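You operate a simulated robot arm through the tools that you are given. There is no shell and no other tool. Be economical: measure what you need, move in short steps, check, and stop when the job is done.

The job below is to be done with a simulated robot arm. You get a single attempt, and the scene is never put back.

## Task
Cap the blue cartridge, drop the collar named on the white bench card over its knob and rack it.
Fine: collars are in the lower drawer, shut it again; well A of the white rack. Set down upright: blue cartridge.

The check looks at the end state, three seconds after you hand in, the way a careful person would. Anything else that was tipped, shoved, dropped, spilled or broken makes it a failure. Lids that push on must go on centred and level and be pressed home; caps that screw on are set level and turned clockwise until they are tight.

## Robot
A 7-joint arm with a two-finger parallel gripper on a trunk, on a base that drives. Base frame: it is fixed to the floor where the robot stands at the start and does not move with it; the origin is under the middle of the robot, x ahead of it, y to its left, z up; the surface under the hand at the start is at about z = 0.85. Lengths are in m, angles in rad, forces in N, time in s.
With the tool pointing down near the work surface it reaches from about 0.32 to 0.78 m from the robot's upright axis, wherever it stands. Its first joint turns from -2.897 to 2.897 rad. Places, roughly: black piston (5x5x3 cm) [0.8, -0.1, 0.9]; blue cap (6x6x3 cm) [0.5, 0, 0.9]; lower blue drawer [0.6, -0.4, 0.5]; well a of the white rack [0.5, 1, 0.9]. Payload 3.91 kg.
Tool frame: the origin (TCP) lies between the finger pads and is the grasp point; the fingertips stand 0.03 m ahead of it; z points along the fingers, y is the line along which they close. Largest opening 0.11 m; finger width 0.02, thickness 0.01; the body of the gripper, 0.048 by 0.112 m, starts 0.055 m behind the TCP.
Orientation is told as [roll, pitch, yaw] about the base's x, y, z axes, in that order, counted from this pose: with the fingers straight down and closing along the base's y, the tool's x points along the base's -x, its y along +y and its z along -z.

## Interface
- The arm moves only by the tool arm_command. Its arguments are lists of equal length, an entry for each row: "delta_pos": the shift along the tool's x, y, z in m, a list of three; "dr": the turn, a rotation vector about the tool's x, y, z in rad, a list of three; "jaw": the closure in counts, from 0 (fully open) to 255 (shut). In form: {"delta_pos": [[dx, dy, dz], ...], "dr": [[ax, ay, az], ...], "jaw": [jaw, ...]}. A call has 1 to 8 rows; each row is the pose to reach, as a shift and turn from the pose commanded when the call began, along the tool's axes at that moment. Rows are played at 5 a second. More than 0.05 m and 0.15 rad between two rows, or a gripper value outside its range, and nothing of the call is played. Where a pose cannot be reached the arm comes as near as it can. A force on the tool above 40 N (or 10 N above the force at the start of the call, whichever is more), or a blocked arm, ends the call early, and 0.2 s more pass. The fingers move at their own pace (about 0.153 m/s each) and stop on an object; they squeeze with about 27 N. The grip force told is the motor's: it shows also when the fingers shut on nothing. Time passes only in rows, and 0.2 s behind the last, so rows that repeat a pose let the fingers close. The reply holds the time, the measured pose of the TCP, the force on the tool along the base axes, the opening and the grip force, in the units named above and with some noise, with the torque about the TCP (base axes, N m) and any sound that the robot's microphone picked up, and new pictures: "pictures" is both (left out), scene, wrist or none.
- Cameras (640 x 400 px; columns grow to the right, rows downward): "scene" is now at [0.007, 0.1414, 1.4509]; the picture's right is [-0.15, -0.99, 0.00], its down [-0.63, 0.10, -0.77] and it looks along [0.76, -0.12, -0.64] (base axes); focal length 214 px, centre (320, 200). "wrist" rides on the gripper at [0.077, 0.007, -0.114] in the tool frame; the picture's right is [-0.09, 1.00, 0.00], its down [-0.80, -0.07, -0.59] and it looks along [-0.59, -0.05, 0.80] (tool axes); focal length 270 px, centre (320, 200). There is no depth. A picture from a camera that has moved, and an enlarged one, comes with that camera's place and axes in the base frame and with its lens.
- raise_lower(by): slides the trunk up (or, below 0, down) by that many m; the arm and the scene camera ride with it, the base frame stays. It gives what a move gives, with no picture.
- steer(legs): drives the robot by 1 to 6 legs, each [ahead, turn to the left] in m and rad, along the robot's own axes; the way and the turn of a leg run together, so that a leg with both is an arc; at most 1.5 m and 3.142 rad a leg. The arm and the cameras ride along, it lands a little off, and it stops where it bumps. It gives what a move gives, and a new picture of the scene camera.
- turn_head(pan, tilt): turns the head with the scene camera to pan (to the left, within 2.705 rad either way) and tilt (down, from -0.506 to 1.204), counted from straight ahead of the robot. It gives what a move gives, and a new picture of the scene camera.
- close_up(camera, box): a new picture of the part [left, top, right, bottom] of that camera's present view, enlarged. No time passes.
- sign_off(): hands the job in; it is judged then, once.

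Go step by step. Nothing tells you exact positions but the pictures and the camera data: compare them with the known pose of the tool, close in by small moves and look again before you grip or let go. The budget is 120 turns and 260 pictures, counting those below and the enlarged ones. Unless the task says otherwise, let go and move clear before handing in, and close with one line.

The tools are called after "Request:" as name(argument=value, ...) on one line, values as JSON. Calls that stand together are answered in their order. arm_command: Moves the arm, as the interface text tells. Its arguments: {"type":"object","properties":{"delta_pos":{"type":"array","items":{"type":"array","items":{"type":"number"}}},"dr":{"type":"array","items":{"type":"array","items":{"type":"number"}}},"jaw":{"type":"array","items":{"type":"number"}},"pictures":{"type":"string","enum":["both","scene","wrist","none"]}},"required":["delta_pos","dr","jaw"]} The other tools are called the same way: raise_lower (by) slides the trunk up or down; steer (legs) drives the base; turn_head (pan, tilt) turns the head that bears the scene camera; close_up (camera, box) takes an enlarged picture of a part of a camera's view; sign_off () hands the job in.

At the start:

```text
clock: 0.0
position: [0.4665, -0.0652, 1.2308]
tool_rot: [0.0, 0.001, -0.001]
ft_force: [-0.2, -0.1, 0.3]
ft_torque: [0.0, 0.0, 0.03]
finger_gap: 0.1102
finger_force: 0.0
trunk travel left (down, up): [-0.425, 0.185]
robot x, y, heading: [0.0003, 0.0031, 0.0]
head pan, tilt: [-0.152, 0.695]
```

scene: 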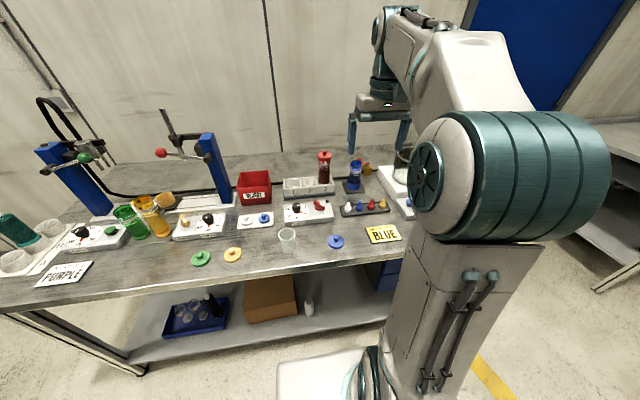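
wrist: 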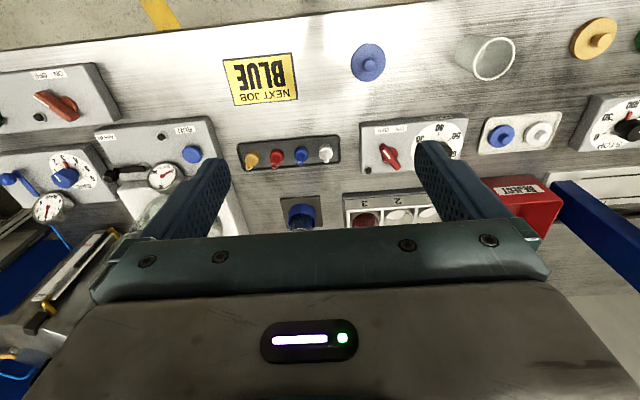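

I see a bench with a white card at the left (looks like "PURPLE") and a yellow "NEXT JOB BLUE" card. I'll enlarge several parts before moving anything.

Request:
close_up(camera="scene", box=[0, 180, 160, 300])

Request:
close_up(camera="scene", box=[220, 130, 420, 260])

Request:
close_up(camera="wrist", box=[200, 30, 540, 240])

```text
3.33 times, centred on (80, 240) of scene
camera zoom: at [0.007, 0.1414, 1.4509], right [-0.15, -0.99, 0.0], down [-0.63, 0.1, -0.77], along [0.76, -0.12, -0.64], focal length 715 px, centre (1120, 67)
```

zoom: 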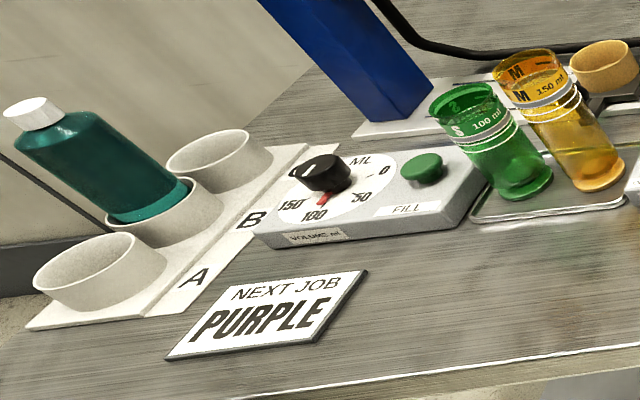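

```text
3.08 times, centred on (320, 195) of scene
camera zoom: at [0.007, 0.1414, 1.4509], right [-0.15, -0.99, 0.0], down [-0.63, 0.1, -0.77], along [0.76, -0.12, -0.64], focal length 660 px, centre (320, 215)
```

zoom: 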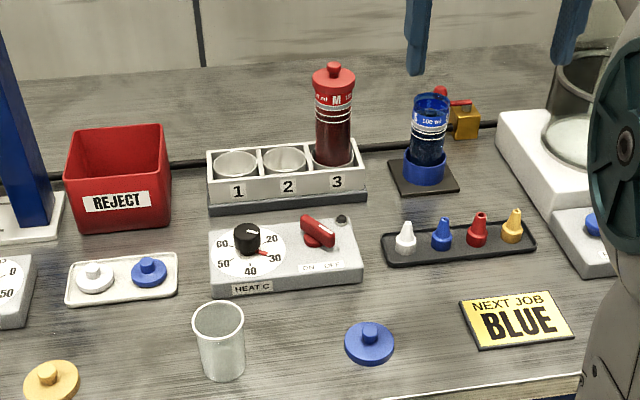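

```text
1.88 times, centred on (370, 135) of wrist
camera zoom: at [0.39, -0.0577, 1.3461], right [0.09, 1.0, 0.0], down [0.8, -0.07, 0.59], along [0.59, -0.05, -0.8], focal length 509 px, centre (226, 322)
```

zoom: 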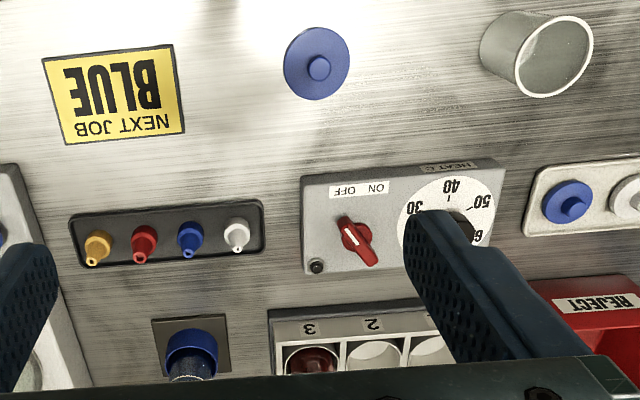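

The white card says PURPLE. Now a closer look at the blue cartridge and its stand.

Request:
close_up(camera="scene", box=[320, 145, 400, 195])

Request:
close_up(camera="wrist", box=[230, 180, 350, 255])

Request:
turn_head(pan=-0.6, tilt=0.9)

```text
8.00 times, centred on (360, 170) of scene
camera zoom: at [0.007, 0.1414, 1.4509], right [-0.15, -0.99, 0.0], down [-0.63, 0.1, -0.77], along [0.76, -0.12, -0.64], focal length 1716 px, centre (0, 440)
```

zoom: 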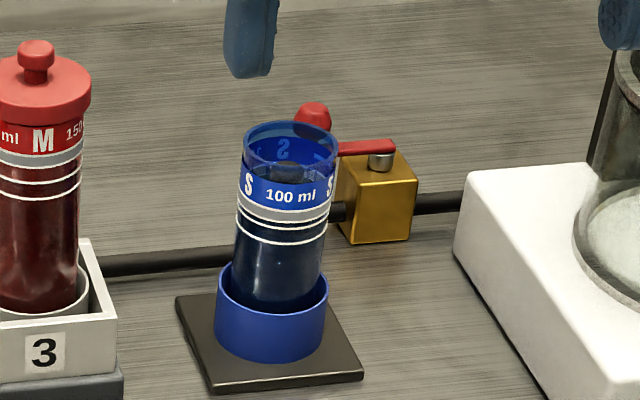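

```text
5.33 times, centred on (290, 218) of wrist
camera zoom: at [0.39, -0.0577, 1.3461], right [0.09, 1.0, 0.0], down [0.8, -0.07, 0.59], along [0.59, -0.05, -0.8], focal length 1442 px, centre (480, 107)
```

zoom: 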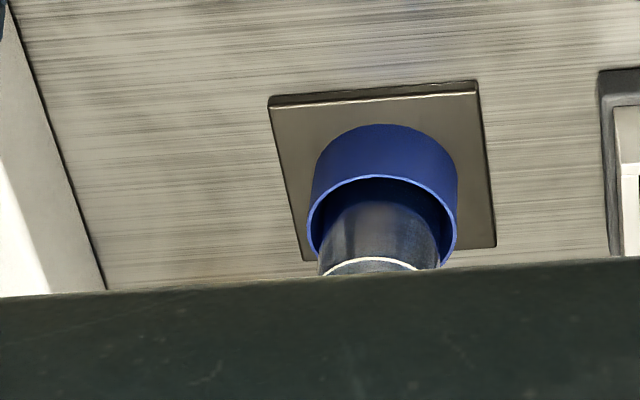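

```text
clock: 0.9
position: [0.4669, -0.0652, 1.2304]
tool_rot: [0.0, 0.001, -0.001]
ft_force: [-0.6, -1.3, -0.9]
ft_torque: [-0.03, 0.01, -0.02]
finger_gap: 0.11
finger_force: 0.1
trunk travel left (down, up): [-0.425, 0.185]
robot x, y, heading: [0.0015, 0.0045, -0.002]
head pan, tilt: [-0.6, 0.901]
camera scene: at [-0.0148, 0.1117, 1.4344], right [-0.56, -0.83, 0.0], down [-0.65, 0.44, -0.62], along [0.51, -0.35, -0.78], focal length 214 px, centre (320, 200)
```

scene: 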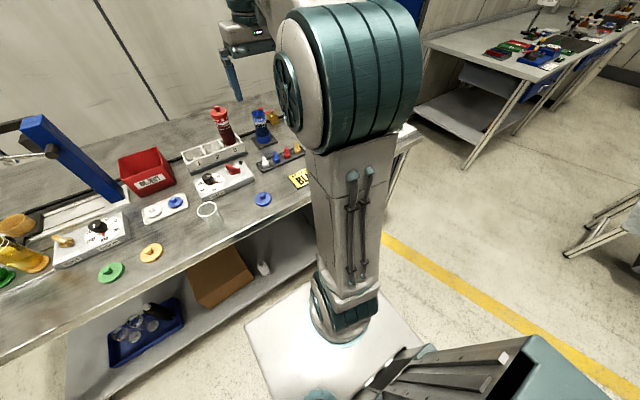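

The cartridge sits at about (0.777, -0.14), just past comfortable reach, so I'll edge the base forward a little and turn the head back.

Request:
steer(legs=[[0.08, 0]])

Request:
turn_head(pan=-0.15, tilt=0.75)

```text
clock: 2.0
position: [0.5469, -0.0653, 1.2303]
tool_rot: [0.002, 0.0, -0.001]
ft_force: [-0.2, 0.4, 0.3]
ft_torque: [0.0, 0.0, 0.01]
finger_gap: 0.1098
finger_force: 0.1
trunk travel left (down, up): [-0.425, 0.185]
robot x, y, heading: [0.0809, 0.0052, 0.0]
head pan, tilt: [-0.6, 0.901]
camera scene: at [0.0652, 0.1116, 1.4343], right [-0.56, -0.83, 0.0], down [-0.65, 0.44, -0.62], along [0.51, -0.35, -0.78], focal length 214 px, centre (320, 200)
```

scene: 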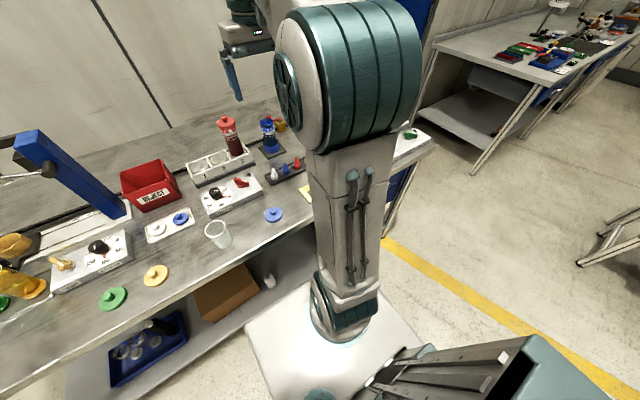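

```text
clock: 2.9
position: [0.5463, -0.0649, 1.2298]
tool_rot: [0.001, -0.001, -0.002]
ft_force: [0.5, -0.5, -0.1]
ft_torque: [0.03, -0.03, 0.01]
finger_gap: 0.11
finger_force: 0.0
trunk travel left (down, up): [-0.425, 0.185]
robot x, y, heading: [0.0765, 0.0045, 0.001]
head pan, tilt: [-0.15, 0.75]
camera scene: at [0.0841, 0.1419, 1.4462], right [-0.15, -0.99, 0.0], down [-0.67, 0.1, -0.73], along [0.72, -0.11, -0.68], focal length 214 px, centre (320, 200)
```

scene: 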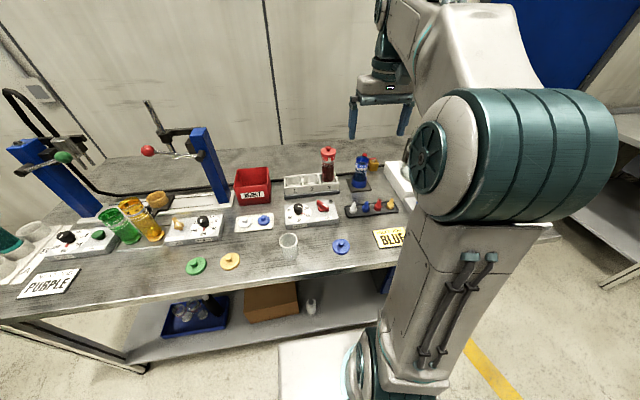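

I'll move the hand over the cap at about z 1.05 and look with the wrist camera.

Request:
arm_command(delta_pos=[[0.015, 0.015, 0.036], [0.03, 0.03, 0.072], [0.046, 0.046, 0.108], [0.061, 0.061, 0.144], [0.076, 0.077, 0.18], [0.076, 0.077, 0.18]], dr=[[0, 0, 0], [0, 0, 0], [0, 0, 0], [0, 0, 0], [0, 0, 0], [0, 0, 0]], jaw=[0, 0, 0, 0, 0, 0], pictures="both")

```text
clock: 4.3
position: [0.4704, 0.0114, 1.0509]
tool_rot: [0.003, -0.001, 0.0]
ft_force: [-0.1, -0.6, 0.5]
ft_torque: [-0.03, -0.01, 0.0]
finger_gap: 0.1101
finger_force: 0.1
trunk travel left (down, up): [-0.425, 0.185]
robot x, y, heading: [0.0795, 0.0055, -0.002]
head pan, tilt: [-0.15, 0.75]
camera scene: at [0.084, 0.142, 1.4462], right [-0.15, -0.99, 0.0], down [-0.67, 0.1, -0.73], along [0.72, -0.11, -0.68], focal length 214 px, centre (320, 200)
camera wrist: at [0.3934, 0.0194, 1.1658], right [0.09, 1.0, 0.0], down [0.8, -0.07, 0.59], along [0.59, -0.05, -0.8], focal length 270 px, centre (320, 200)
```

scene: 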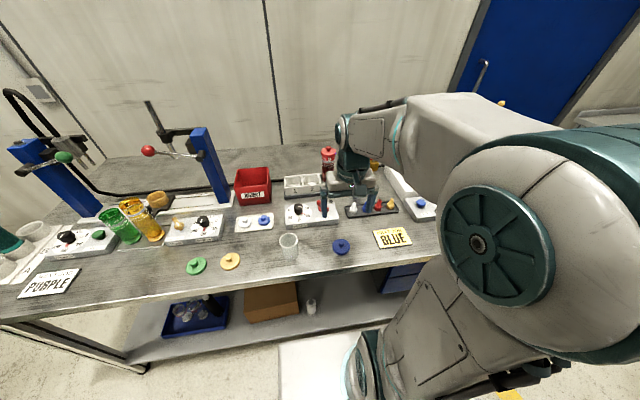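
wrist: 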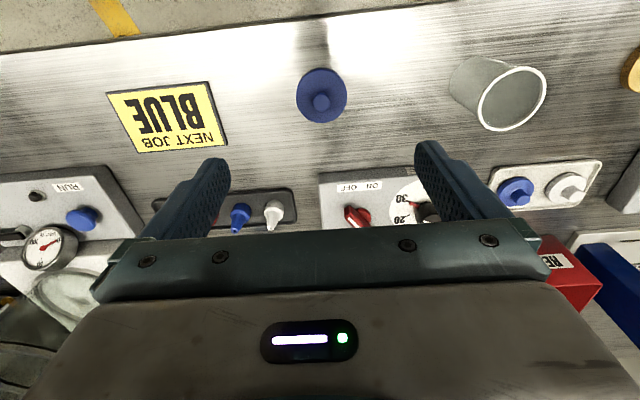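

The cap's knob is at about (0.476, 0.013). I'll descend over it with the fingers partly closed and check.

Request:
arm_command(delta_pos=[[-0.002, 0.001, 0.045], [-0.005, 0.002, 0.09], [-0.005, 0.002, 0.12], [-0.005, 0.002, 0.12]], dr=[[0, 0, 0], [0, 0, 0], [0, 0, 0], [0, 0, 0]], jaw=[80, 110, 110, 110], pictures="both")

Request:
close_up(camera="scene", box=[290, 200, 410, 275])

```text
clock: 5.3
position: [0.4753, 0.0143, 0.9313]
tool_rot: [0.001, 0.0, -0.003]
ft_force: [0.1, -0.6, 0.5]
ft_torque: [-0.01, -0.03, 0.01]
finger_gap: 0.0625
finger_force: 0.1
trunk travel left (down, up): [-0.425, 0.185]
robot x, y, heading: [0.0794, 0.0056, 0.0]
head pan, tilt: [-0.15, 0.75]
camera scene: at [0.0841, 0.1419, 1.4462], right [-0.15, -0.99, 0.0], down [-0.67, 0.1, -0.73], along [0.72, -0.11, -0.68], focal length 214 px, centre (320, 200)
camera wrist: at [0.3986, 0.0216, 1.0468], right [0.09, 1.0, 0.0], down [0.8, -0.07, 0.59], along [0.59, -0.05, -0.8], focal length 270 px, centre (320, 200)
```

scene: 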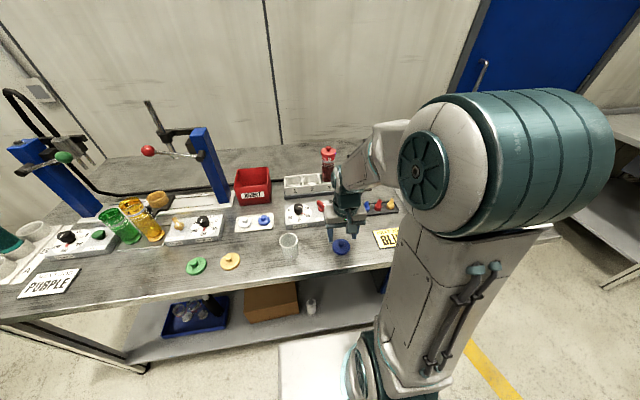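
wrist: 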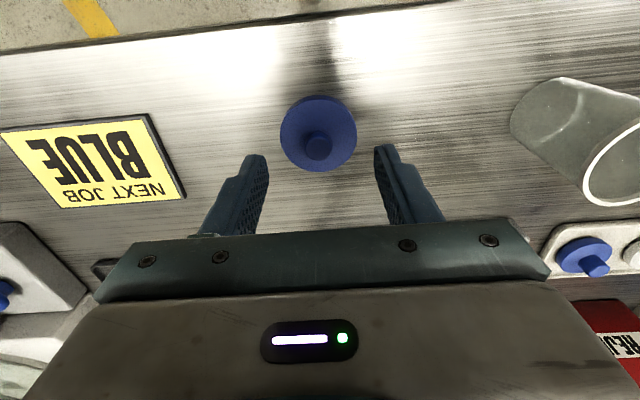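

```text
5.33 times, centred on (350, 238) of scene
camera zoom: at [0.0841, 0.1419, 1.4462], right [-0.15, -0.99, 0.0], down [-0.67, 0.1, -0.73], along [0.72, -0.11, -0.68], focal length 1144 px, centre (160, 0)
```

zoom: 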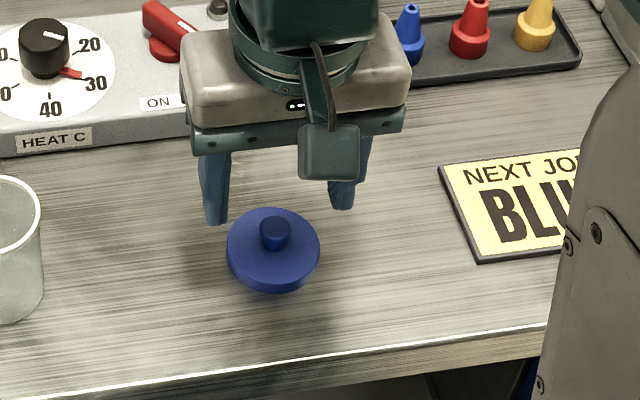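

The hand is centred over the knob. I'll lower so the fingertips straddle the knob and close.

Request:
arm_command(delta_pos=[[0, 0.001, 0.015], [0, 0.001, 0.031], [0, 0.001, 0.031], [0, 0.001, 0.031], [0, 0.001, 0.031], [0, 0.001, 0.031]], dr=[[0, 0, 0], [0, 0, 0], [0, 0, 0], [0, 0, 0], [0, 0, 0], [0, 0, 0]], jaw=[150, 150, 150, 255, 255, 255], pictures="wrist")

Request:
close_up(camera="scene", box=[310, 215, 374, 255])

```text
clock: 6.7
position: [0.4755, 0.0143, 0.9001]
tool_rot: [0.002, 0.0, -0.002]
ft_force: [0.9, -0.3, 0.3]
ft_torque: [0.01, -0.01, -0.03]
finger_gap: 0.0108
finger_force: 27.1
trunk travel left (down, up): [-0.425, 0.185]
robot x, y, heading: [0.0804, 0.0029, -0.002]
head pan, tilt: [-0.15, 0.75]
camera wrist: at [0.3985, 0.023, 1.0154], right [0.09, 1.0, 0.0], down [0.8, -0.07, 0.59], along [0.59, -0.05, -0.8], focal length 270 px, centre (320, 200)
```

wrist: 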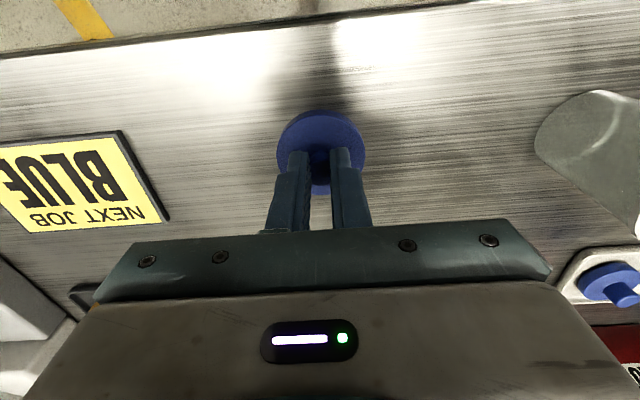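

```text
10.00 times, centred on (342, 235) of scene
camera zoom: at [0.0841, 0.142, 1.4462], right [-0.15, -0.99, 0.0], down [-0.67, 0.1, -0.73], along [0.72, -0.11, -0.68], focal length 2145 px, centre (100, -150)
```

zoom: 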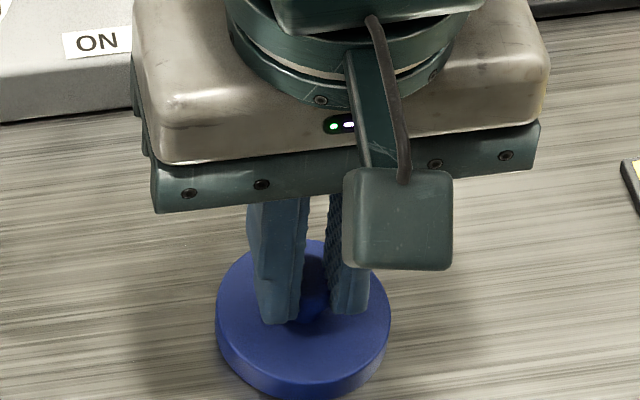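

Gripped something about 1.1 cm wide. I'll lift slightly to see whether the cap follows level.

Request:
arm_command(delta_pos=[[0, 0, -0.02], [0, 0, -0.04], [0, 0, -0.04]], dr=[[0, 0, 0], [0, 0, 0], [0, 0, 0]], jaw=[255, 255, 255], pictures="wrist")

Request:
close_up(camera="scene", box=[302, 200, 382, 250])

Request:
close_up(camera="wrist", box=[240, 90, 400, 190])

```text
clock: 7.5
position: [0.4757, 0.0143, 0.94]
tool_rot: [0.0, 0.0, -0.001]
ft_force: [0.2, 0.1, -0.7]
ft_torque: [-0.01, -0.01, -0.01]
finger_gap: 0.0106
finger_force: 27.0
trunk travel left (down, up): [-0.425, 0.185]
robot x, y, heading: [0.0799, 0.0062, -0.0]
head pan, tilt: [-0.15, 0.75]
camera wrist: at [0.3985, 0.0225, 1.0552], right [0.09, 1.0, 0.0], down [0.8, -0.07, 0.59], along [0.59, -0.05, -0.8], focal length 270 px, centre (320, 200)
```

wrist: 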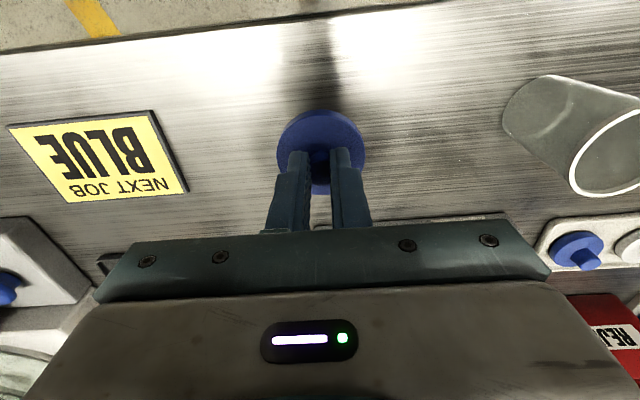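

```text
8.00 times, centred on (342, 225) of scene
camera zoom: at [0.084, 0.1419, 1.4462], right [-0.15, -0.99, 0.0], down [-0.67, 0.1, -0.73], along [0.72, -0.11, -0.68], focal length 1716 px, centre (144, 0)
```

zoom: 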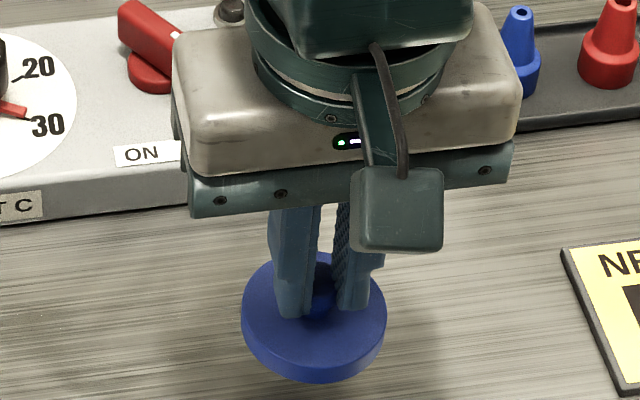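

```text
4.00 times, centred on (320, 140) of wrist
camera zoom: at [0.3985, 0.0225, 1.0552], right [0.09, 1.0, 0.0], down [0.8, -0.07, 0.59], along [0.59, -0.05, -0.8], focal length 1081 px, centre (320, 440)
```

zoom: 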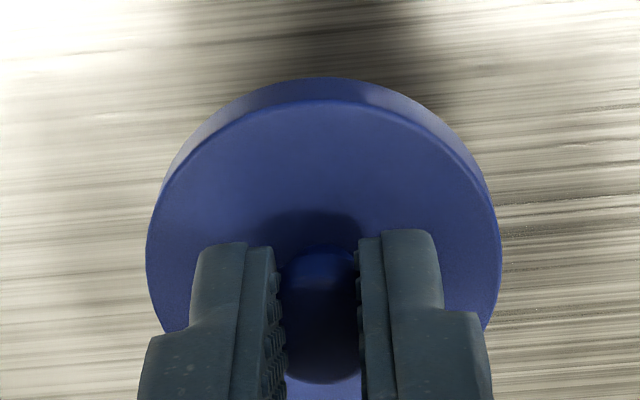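

The cap is held level and centred. Now up and over toward the cartridge for a look.

Request:
arm_command(delta_pos=[[0, 0, -0.045], [0, 0, -0.09], [-0.025, -0.02, -0.125], [-0.055, -0.045, -0.155], [-0.085, -0.072, -0.18], [-0.12, -0.1, -0.2], [-0.15, -0.13, -0.21], [-0.175, -0.154, -0.21]], dr=[[0, 0, 0], [0, 0, 0], [0, 0, 0], [0, 0, 0], [0, 0, 0], [0, 0, 0], [0, 0, 0], [0, 0, 0]], jaw=[255, 255, 255, 255, 255, 255, 255, 255], pictures="both")

```text
clock: 9.3
position: [0.6495, -0.1406, 1.1493]
tool_rot: [0.0, 0.0, -0.002]
ft_force: [0.0, 0.5, 0.0]
ft_torque: [0.0, -0.01, -0.01]
finger_gap: 0.0114
finger_force: 27.0
trunk travel left (down, up): [-0.425, 0.185]
robot x, y, heading: [0.0817, 0.0047, -0.003]
head pan, tilt: [-0.15, 0.75]
camera scene: at [0.0845, 0.1416, 1.4463], right [-0.15, -0.99, 0.0], down [-0.67, 0.1, -0.73], along [0.72, -0.11, -0.68], focal length 214 px, centre (320, 200)
camera wrist: at [0.5734, -0.1324, 1.2641], right [0.09, 1.0, 0.0], down [0.8, -0.07, 0.59], along [0.59, -0.05, -0.8], focal length 270 px, centre (320, 200)
```

scene: 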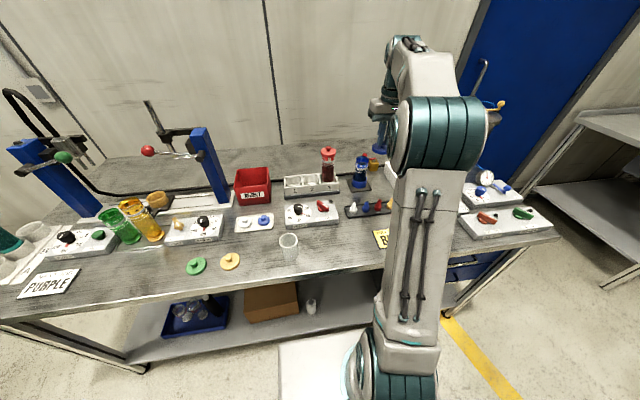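
wrist: 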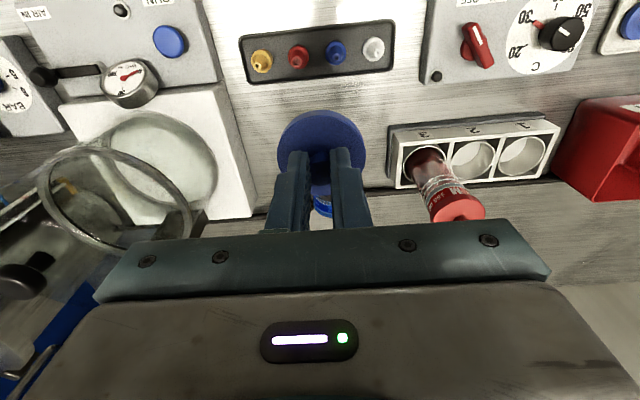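

I'll measure the cartridge from the scene camera enlarged.

Request:
close_up(camera="scene", box=[328, 145, 392, 195])

Request:
arm_command(delta_pos=[[0.01, 0.04, 0], [0.02, 0.08, 0], [0.02, 0.085, 0]], dr=[[0, 0, 0], [0, 0, 0], [0, 0, 0]], jaw=[255, 255, 255], pictures="wrist")

```text
8.00 times, centred on (360, 170) of scene
camera zoom: at [0.0845, 0.1416, 1.4463], right [-0.15, -0.99, 0.0], down [-0.67, 0.1, -0.73], along [0.72, -0.11, -0.68], focal length 1716 px, centre (0, 440)
```

zoom: 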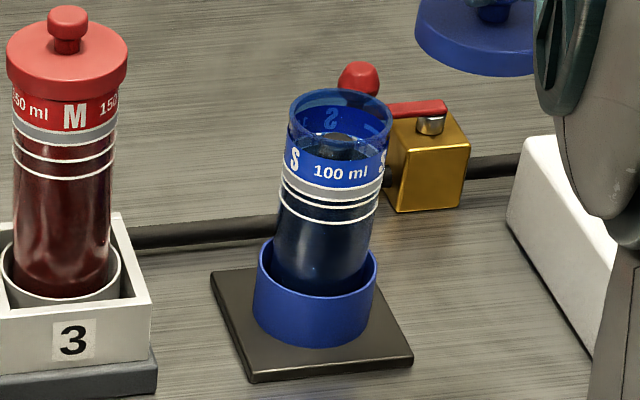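

```text
clock: 10.1
position: [0.631, -0.0559, 1.1497]
tool_rot: [0.0, 0.001, -0.002]
ft_force: [1.2, 0.2, 0.4]
ft_torque: [0.02, 0.0, 0.02]
finger_gap: 0.0112
finger_force: 26.8
trunk travel left (down, up): [-0.425, 0.185]
robot x, y, heading: [0.0801, 0.0062, -0.002]
head pan, tilt: [-0.15, 0.75]
camera wrist: at [0.5543, -0.0467, 1.2644], right [0.09, 1.0, 0.0], down [0.8, -0.07, 0.59], along [0.59, -0.05, -0.8], focal length 270 px, centre (320, 200)
```

wrist: 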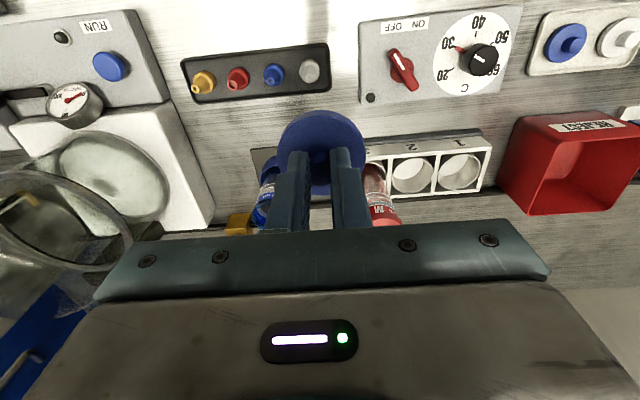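

Estimate: cartridge axis about (0.778, -0.134), rim near z 0.988. I'll take a second sight from the wrist camera to the left side.

Request:
arm_command(delta_pos=[[-0.035, 0.013, -0.01], [-0.07, 0.026, -0.01], [-0.07, 0.026, -0.01]], dr=[[0, 0, 0], [0, 0, 0], [0, 0, 0]], jaw=[255, 255, 255], pictures="wrist")

Request:
close_up(camera="wrist", box=[180, 110, 340, 230])

```text
clock: 10.9
position: [0.6998, -0.0286, 1.1595]
tool_rot: [-0.001, 0.0, -0.002]
ft_force: [-0.8, -0.5, -0.9]
ft_torque: [-0.02, 0.03, 0.01]
finger_gap: 0.0124
finger_force: 27.5
trunk travel left (down, up): [-0.425, 0.185]
robot x, y, heading: [0.0833, 0.0057, 0.002]
head pan, tilt: [-0.15, 0.75]
camera wrist: at [0.6238, -0.0205, 1.2748], right [0.09, 1.0, 0.0], down [0.8, -0.07, 0.59], along [0.59, -0.05, -0.8], focal length 270 px, centre (320, 200)
```

wrist: 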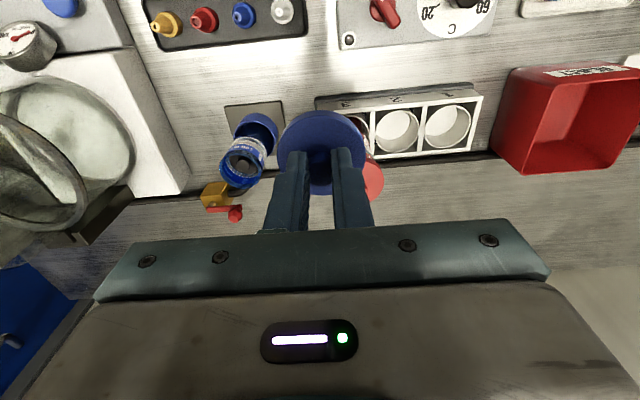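

```text
3.33 times, centred on (260, 170) of wrist
camera zoom: at [0.6238, -0.0205, 1.2748], right [0.09, 1.0, 0.0], down [0.8, -0.07, 0.59], along [0.59, -0.05, -0.8], focal length 901 px, centre (520, 300)
```

zoom: 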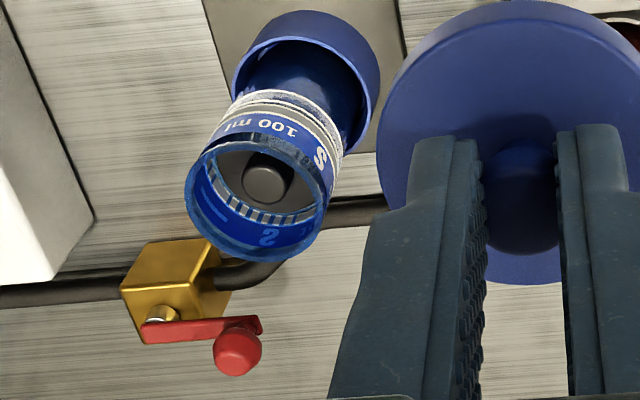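

The cartridge is open on top with the piston inside; best estimate of the rim is (0.782, -0.133, 0.986). I'll move the cap above it and check alignment.

Request:
arm_command(delta_pos=[[-0.025, -0.03, 0], [-0.05, -0.065, 0], [-0.082, -0.1, 0], [-0.082, -0.104, 0.03], [-0.082, -0.104, 0.065], [-0.082, -0.104, 0.095], [-0.082, -0.104, 0.095]], dr=[[0, 0, 0], [0, 0, 0], [0, 0, 0], [0, 0, 0], [0, 0, 0], [0, 0, 0], [0, 0, 0]], jaw=[255, 255, 255, 255, 255, 255, 255], pictures="both")

Request:
close_up(camera="scene", box=[328, 135, 392, 175])

Request:
close_up(camera="wrist", box=[240, 90, 400, 190])

```text
clock: 12.5
position: [0.7807, -0.1339, 1.0649]
tool_rot: [0.0, -0.001, -0.002]
ft_force: [-0.5, 0.0, 0.3]
ft_torque: [0.01, -0.02, 0.07]
finger_gap: 0.0135
finger_force: 26.9
out of reach, approached as far as the arm can: row 3, 4
trunk travel left (down, up): [-0.425, 0.185]
robot x, y, heading: [0.0821, 0.0115, -0.001]
head pan, tilt: [-0.15, 0.75]
camera scene: at [0.0837, 0.142, 1.4462], right [-0.15, -0.99, 0.0], down [-0.67, 0.1, -0.73], along [0.72, -0.11, -0.68], focal length 214 px, centre (320, 200)
camera wrist: at [0.705, -0.1259, 1.1804], right [0.09, 1.0, 0.0], down [0.8, -0.07, 0.59], along [0.59, -0.05, -0.8], focal length 270 px, centre (320, 200)
```

scene: 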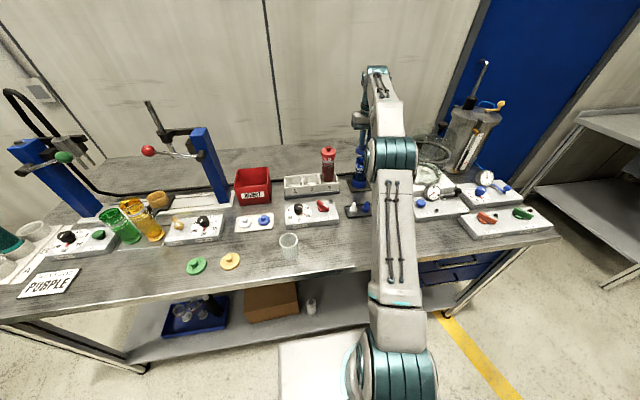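
wrist: 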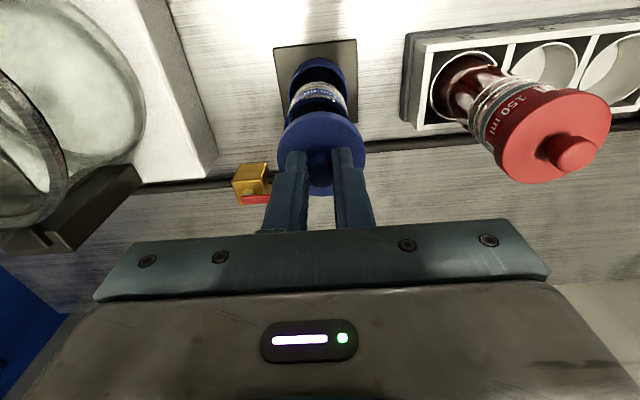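

```text
10.00 times, centred on (360, 155) of scene
camera zoom: at [0.0837, 0.142, 1.4462], right [-0.15, -0.99, 0.0], down [-0.67, 0.1, -0.73], along [0.72, -0.11, -0.68], focal length 2145 px, centre (-80, 650)
```

zoom: 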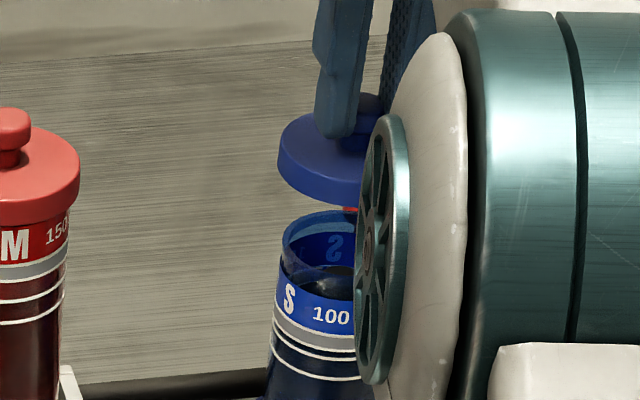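

```text
4.00 times, centred on (320, 140) of wrist
camera zoom: at [0.705, -0.1259, 1.1804], right [0.09, 1.0, 0.0], down [0.8, -0.07, 0.59], along [0.59, -0.05, -0.8], focal length 1081 px, centre (320, 440)
```

zoom: 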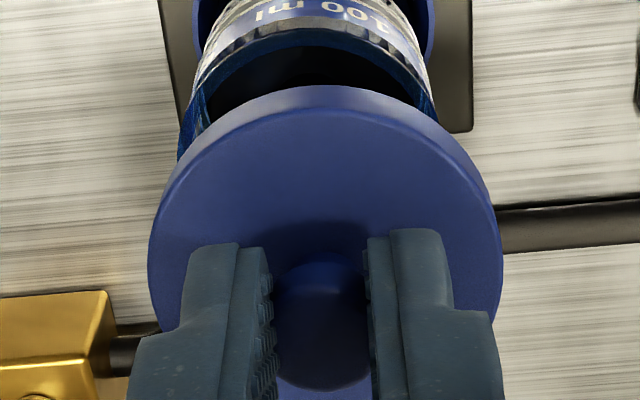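

The cap is about 3 cm above the rim and roughly 2 mm off in x and y. I'll correct and descend to about 6 mm above.

Request:
arm_command(delta_pos=[[-0.002, -0.002, 0], [-0.002, -0.002, 0.012], [-0.002, -0.002, 0.022], [-0.002, -0.002, 0.022]], dr=[[0, 0, 0], [0, 0, 0], [0, 0, 0], [0, 0, 0]], jaw=[255, 255, 255, 255], pictures="none")

Request:
close_up(camera="scene", box=[336, 140, 384, 170])

Request:
close_up(camera="wrist", box=[240, 90, 400, 190])

```text
clock: 13.5
position: [0.7839, -0.1352, 1.0437]
tool_rot: [0.0, -0.001, -0.003]
ft_force: [-0.1, 0.7, -0.4]
ft_torque: [0.0, 0.0, 0.02]
finger_gap: 0.0132
finger_force: 27.3
trunk travel left (down, up): [-0.425, 0.185]
robot x, y, heading: [0.0787, 0.0033, -0.005]
head pan, tilt: [-0.15, 0.75]
```

```text
13.33 times, centred on (360, 155) of scene
camera zoom: at [0.0842, 0.1419, 1.4462], right [-0.15, -0.99, 0.0], down [-0.67, 0.1, -0.73], along [0.72, -0.11, -0.68], focal length 2860 px, centre (-213, 800)
```

zoom: 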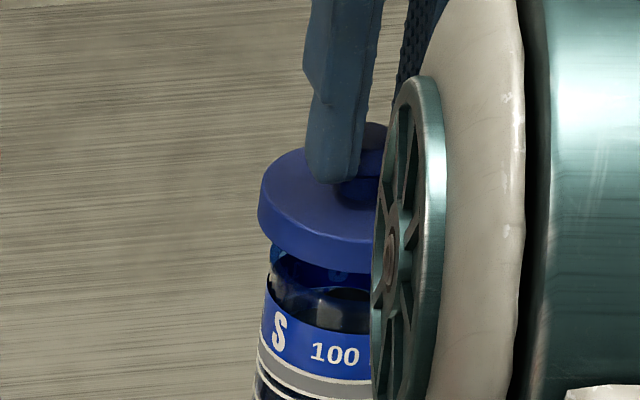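

```text
4.00 times, centred on (320, 140) of wrist
camera zoom: at [0.7074, -0.1274, 1.1577], right [0.09, 1.0, 0.0], down [0.8, -0.07, 0.59], along [0.59, -0.05, -0.8], focal length 1081 px, centre (320, 440)
```

zoom: 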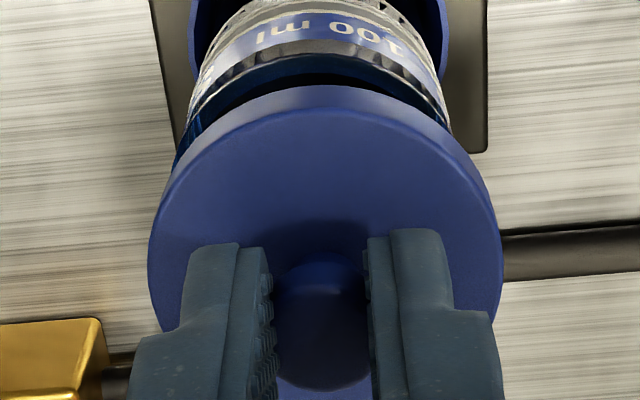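

Sideways the cap looks ~1.5 mm off, and fore-aft ~1.5 mm too far. Correcting and rechecking at higher zoom.

Request:
arm_command(delta_pos=[[0.0015, -0.0015, 0.0], [0.0015, -0.0015, 0.003], [0.0015, -0.0015, 0.003]], dr=[[0, 0, 0], [0, 0, 0], [0, 0, 0]], jaw=[255, 255, 255], pictures="none")

Request:
close_up(camera="wrist", box=[272, 95, 368, 155])

Request:
close_up(camera="scene", box=[336, 140, 384, 170])

```text
clock: 14.3
position: [0.7821, -0.1358, 1.0402]
tool_rot: [0.0, 0.0, -0.002]
ft_force: [0.7, 0.2, 0.0]
ft_torque: [0.03, 0.01, -0.02]
finger_gap: 0.0133
finger_force: 27.2
trunk travel left (down, up): [-0.425, 0.185]
robot x, y, heading: [0.0816, 0.0045, -0.002]
head pan, tilt: [-0.15, 0.75]
```

```text
6.67 times, centred on (320, 125) of wrist
camera zoom: at [0.706, -0.1289, 1.1549], right [0.09, 1.0, 0.0], down [0.8, -0.07, 0.59], along [0.59, -0.05, -0.8], focal length 1802 px, centre (320, 700)
```

zoom: 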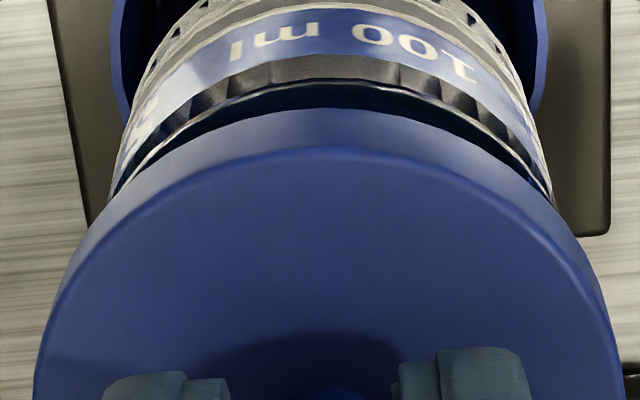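

```text
13.33 times, centred on (360, 155) of scene
camera zoom: at [0.0842, 0.1419, 1.4462], right [-0.15, -0.99, 0.0], down [-0.67, 0.1, -0.73], along [0.72, -0.11, -0.68], focal length 2860 px, centre (-213, 800)
```

zoom: 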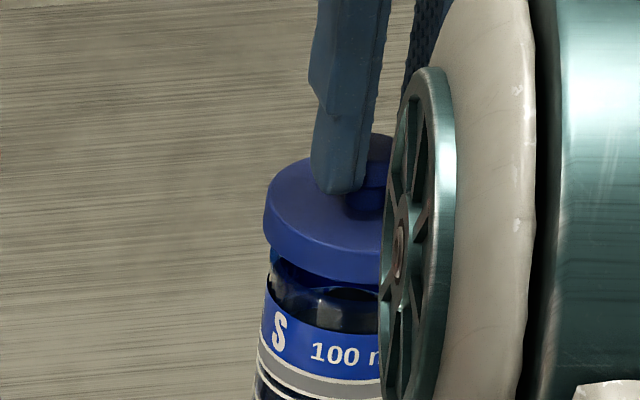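

Sideways is good now; the crescent shows the cap is ~4 mm too far forward. Shifting back 4 mm and checking.

Request:
arm_command(delta_pos=[[0.004, 0.0003, 0.0], [0.004, 0.0003, 0.0]], dr=[[0, 0, 0], [0, 0, 0]], jaw=[255, 255], pictures="none")

Request:
close_up(camera="wrist", box=[272, 95, 368, 155])

Request:
close_up(camera="scene", box=[336, 140, 384, 170])

```text
clock: 14.9
position: [0.7773, -0.1353, 1.0409]
tool_rot: [0.0, 0.001, -0.003]
ft_force: [0.8, 0.4, -0.2]
ft_torque: [0.0, 0.0, 0.0]
finger_gap: 0.0133
finger_force: 27.5
trunk travel left (down, up): [-0.425, 0.185]
robot x, y, heading: [0.0821, 0.0041, 0.001]
head pan, tilt: [-0.15, 0.75]
```

```text
6.67 times, centred on (320, 125) of wrist
camera zoom: at [0.7019, -0.1283, 1.1547], right [0.09, 1.0, 0.0], down [0.8, -0.07, 0.59], along [0.59, -0.05, -0.8], focal length 1802 px, centre (320, 700)
```

zoom: 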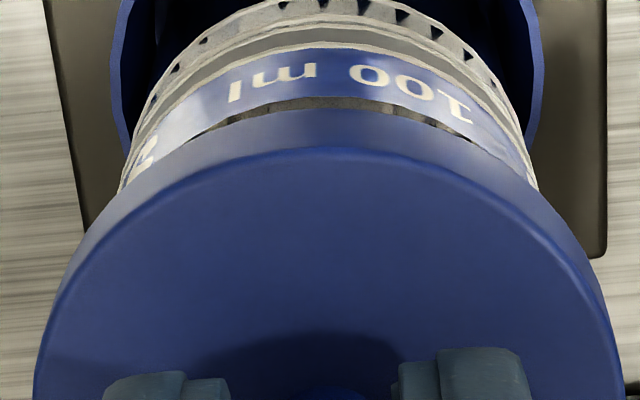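

```text
13.33 times, centred on (360, 155) of scene
camera zoom: at [0.0841, 0.1419, 1.4462], right [-0.15, -0.99, 0.0], down [-0.67, 0.1, -0.73], along [0.72, -0.11, -0.68], focal length 2860 px, centre (-213, 800)
```

zoom: 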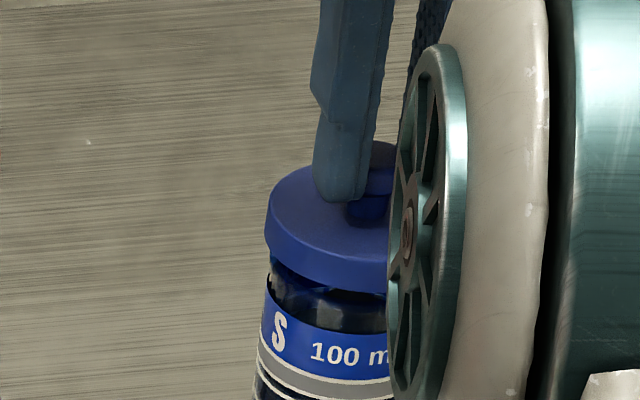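

Aligned in both directions. Now lower gently toward contact.

Request:
arm_command(delta_pos=[[0, 0, 0.003], [0, 0, 0.005], [0, 0, 0.007], [0, 0, 0.009], [0, 0, 0.011]], dr=[[0, 0, 0], [0, 0, 0], [0, 0, 0], [0, 0, 0], [0, 0, 0]], jaw=[255, 255, 255, 255, 255], pictures="none")

Request:
close_up(camera="wrist", box=[240, 90, 400, 190])

Request:
close_up(camera="scene", box=[336, 140, 384, 170])

```text
clock: 16.1
position: [0.7785, -0.1364, 1.0294]
tool_rot: [0.0, 0.001, -0.001]
ft_force: [-1.1, 0.2, 0.3]
ft_torque: [0.0, 0.01, 0.02]
finger_gap: 0.0136
finger_force: 27.0
trunk travel left (down, up): [-0.425, 0.185]
robot x, y, heading: [0.0795, 0.0031, -0.002]
head pan, tilt: [-0.15, 0.75]
```

```text
4.00 times, centred on (320, 140) of wrist
camera zoom: at [0.7019, -0.1284, 1.1438], right [0.09, 1.0, 0.0], down [0.8, -0.07, 0.59], along [0.59, -0.05, -0.8], focal length 1081 px, centre (320, 440)
```

zoom: 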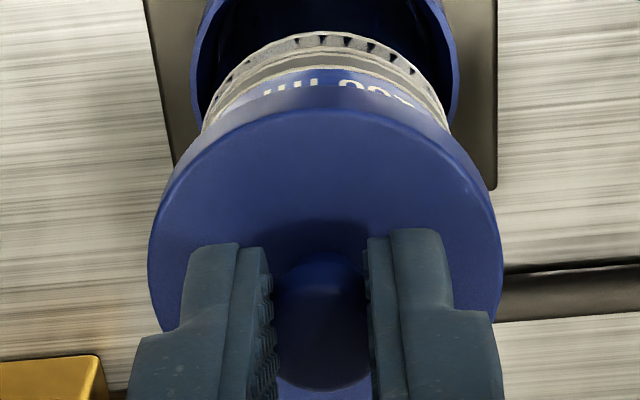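

```text
13.33 times, centred on (360, 155) of scene
camera zoom: at [0.0842, 0.1419, 1.4462], right [-0.15, -0.99, 0.0], down [-0.67, 0.1, -0.73], along [0.72, -0.11, -0.68], focal length 2860 px, centre (-213, 800)
```

zoom: 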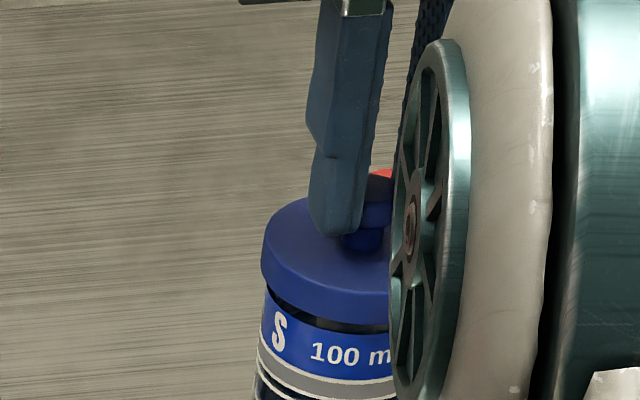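

No contact force yet, and the cap's skirt appears to be around the rim. Continue down in small steps.

Request:
arm_command(delta_pos=[[0, 0, 0.002], [0, 0, 0.004], [0, 0, 0.006], [0, 0, 0.008]], dr=[[0, 0, 0], [0, 0, 0], [0, 0, 0], [0, 0, 0]], jaw=[255, 255, 255, 255], pictures="none")

Request:
close_up(camera="scene", box=[336, 145, 384, 175])

Request:
close_up(camera="wrist", box=[240, 90, 400, 190])

```text
clock: 17.1
position: [0.7776, -0.1348, 1.0248]
tool_rot: [0.001, -0.005, -0.002]
ft_force: [1.6, 1.8, 17.2]
ft_torque: [0.03, -0.25, 0.02]
finger_gap: 0.0136
finger_force: 26.8
trunk travel left (down, up): [-0.425, 0.185]
robot x, y, heading: [0.0806, 0.0043, 0.001]
head pan, tilt: [-0.15, 0.75]
heard: snap
```

```text
13.33 times, centred on (360, 160) of scene
camera zoom: at [0.0824, 0.1425, 1.4465], right [-0.15, -0.99, 0.0], down [-0.67, 0.1, -0.73], along [0.72, -0.11, -0.68], focal length 2860 px, centre (-213, 733)
```

zoom: 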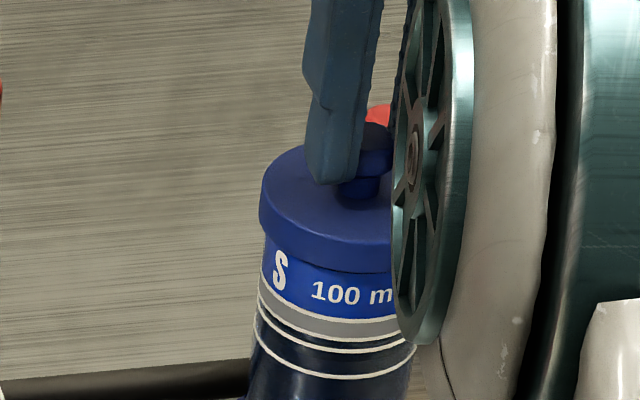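

```text
4.00 times, centred on (320, 140) of wrist
camera zoom: at [0.7005, -0.1275, 1.1391], right [0.09, 1.0, 0.0], down [0.8, -0.07, 0.6], along [0.6, -0.05, -0.8], focal length 1081 px, centre (320, 440)
```

zoom: 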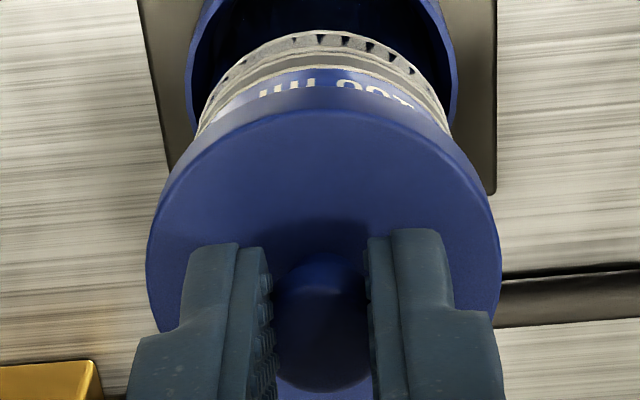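

A snap was heard: the cap is home. I'll release, rise and inspect.

Request:
arm_command(delta_pos=[[0, 0, 0.003], [0, 0, 0.003], [0, 0, 0.003], [0, 0, -0.02], [0, 0, -0.06], [0.03, 0.0, -0.1], [0.07, 0.0, -0.12], [0.11, 0.0, -0.14]], dr=[[0, 0, 0], [0, 0, 0], [0, 0, 0], [0, 0, 0], [0, 0, 0], [0, 0, 0], [0, 0, 0], [0, 0, 0]], jaw=[140, 140, 140, 140, 140, 140, 140, 140], pictures="scene")

Request:
close_up(camera="scene", box=[328, 135, 392, 195])

Request:
close_up(camera="wrist", box=[220, 100, 420, 225])

```text
clock: 18.9
position: [0.6689, -0.1367, 1.1618]
tool_rot: [-0.001, 0.001, -0.002]
ft_force: [0.1, -0.4, 0.1]
ft_torque: [-0.03, 0.0, 0.0]
finger_gap: 0.0497
finger_force: 0.0
trunk travel left (down, up): [-0.425, 0.185]
robot x, y, heading: [0.0791, 0.0038, -0.002]
head pan, tilt: [-0.15, 0.75]
camera scene: at [0.0835, 0.142, 1.4462], right [-0.15, -0.99, 0.0], down [-0.67, 0.1, -0.73], along [0.72, -0.11, -0.68], focal length 214 px, centre (320, 200)
```

scene: 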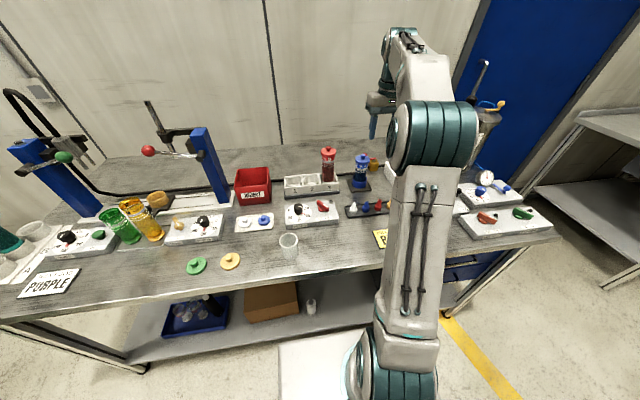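

```text
6.67 times, centred on (360, 165) of scene
camera zoom: at [0.0835, 0.142, 1.4462], right [-0.15, -0.99, 0.0], down [-0.67, 0.1, -0.73], along [0.72, -0.11, -0.68], focal length 1430 px, centre (53, 433)
```

zoom: 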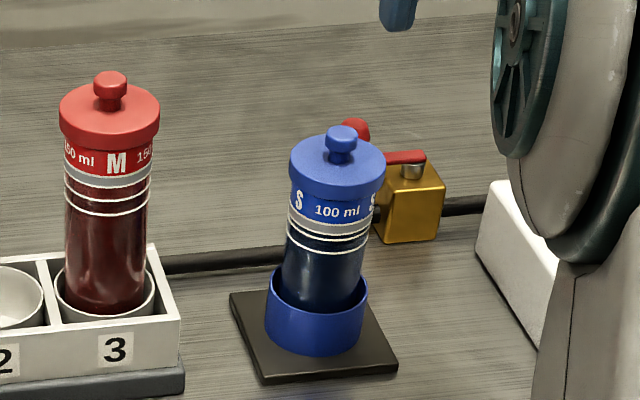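

```text
3.20 times, centred on (320, 162) of wrist
camera zoom: at [0.5914, -0.1288, 1.2764], right [0.09, 1.0, 0.0], down [0.8, -0.07, 0.59], along [0.59, -0.05, -0.8], focal length 865 px, centre (320, 320)
```

zoom: 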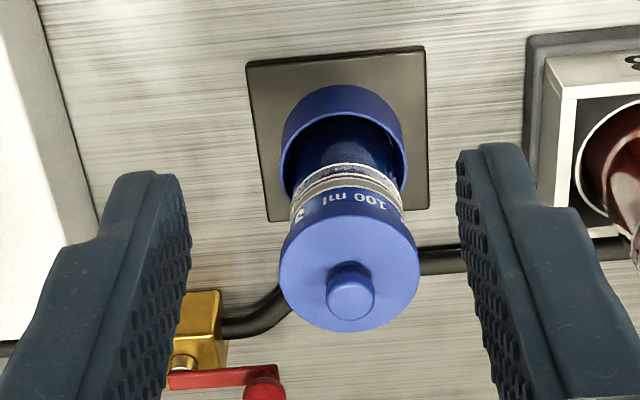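

The cap sits level and centred. Next, the drawer: I'll back the base off and look under the bench on the right.

Request:
steer(legs=[[-0.5, 0]])

Request:
turn_head(pan=-0.35, tilt=0.7)

```text
clock: 21.8
position: [0.1711, -0.1358, 1.1598]
tool_rot: [0.0, 0.001, -0.001]
ft_force: [-0.4, 0.4, -0.6]
ft_torque: [0.0, -0.02, 0.01]
finger_gap: 0.0497
finger_force: 0.1
trunk travel left (down, up): [-0.425, 0.185]
robot x, y, heading: [-0.418, 0.0017, 0.005]
head pan, tilt: [-0.15, 0.75]
camera scene: at [-0.4142, 0.1412, 1.4462], right [-0.15, -0.99, 0.0], down [-0.67, 0.1, -0.73], along [0.72, -0.11, -0.68], focal length 214 px, centre (320, 200)
```

scene: 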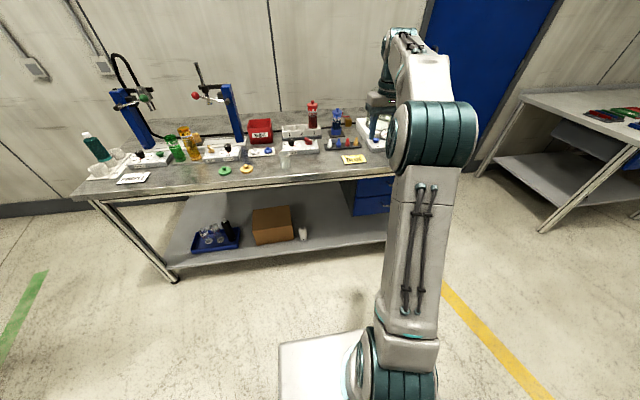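

```text
clock: 22.5
position: [0.1708, -0.1363, 1.1604]
tool_rot: [0.001, 0.0, 0.0]
ft_force: [0.5, -0.4, -0.1]
ft_torque: [-0.01, 0.0, -0.03]
finger_gap: 0.0497
finger_force: 0.0
trunk travel left (down, up): [-0.425, 0.185]
robot x, y, heading: [-0.4176, 0.0043, 0.0]
head pan, tilt: [-0.351, 0.7]
camera scene: at [-0.4161, 0.1244, 1.4505], right [-0.34, -0.94, 0.0], down [-0.61, 0.22, -0.76], along [0.72, -0.26, -0.64], focal length 214 px, centre (320, 200)
```

scene: 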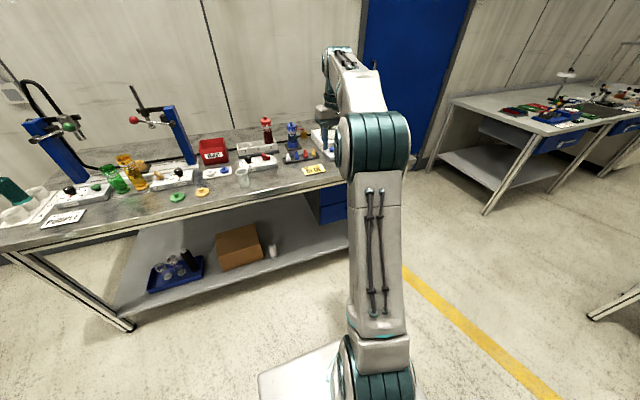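

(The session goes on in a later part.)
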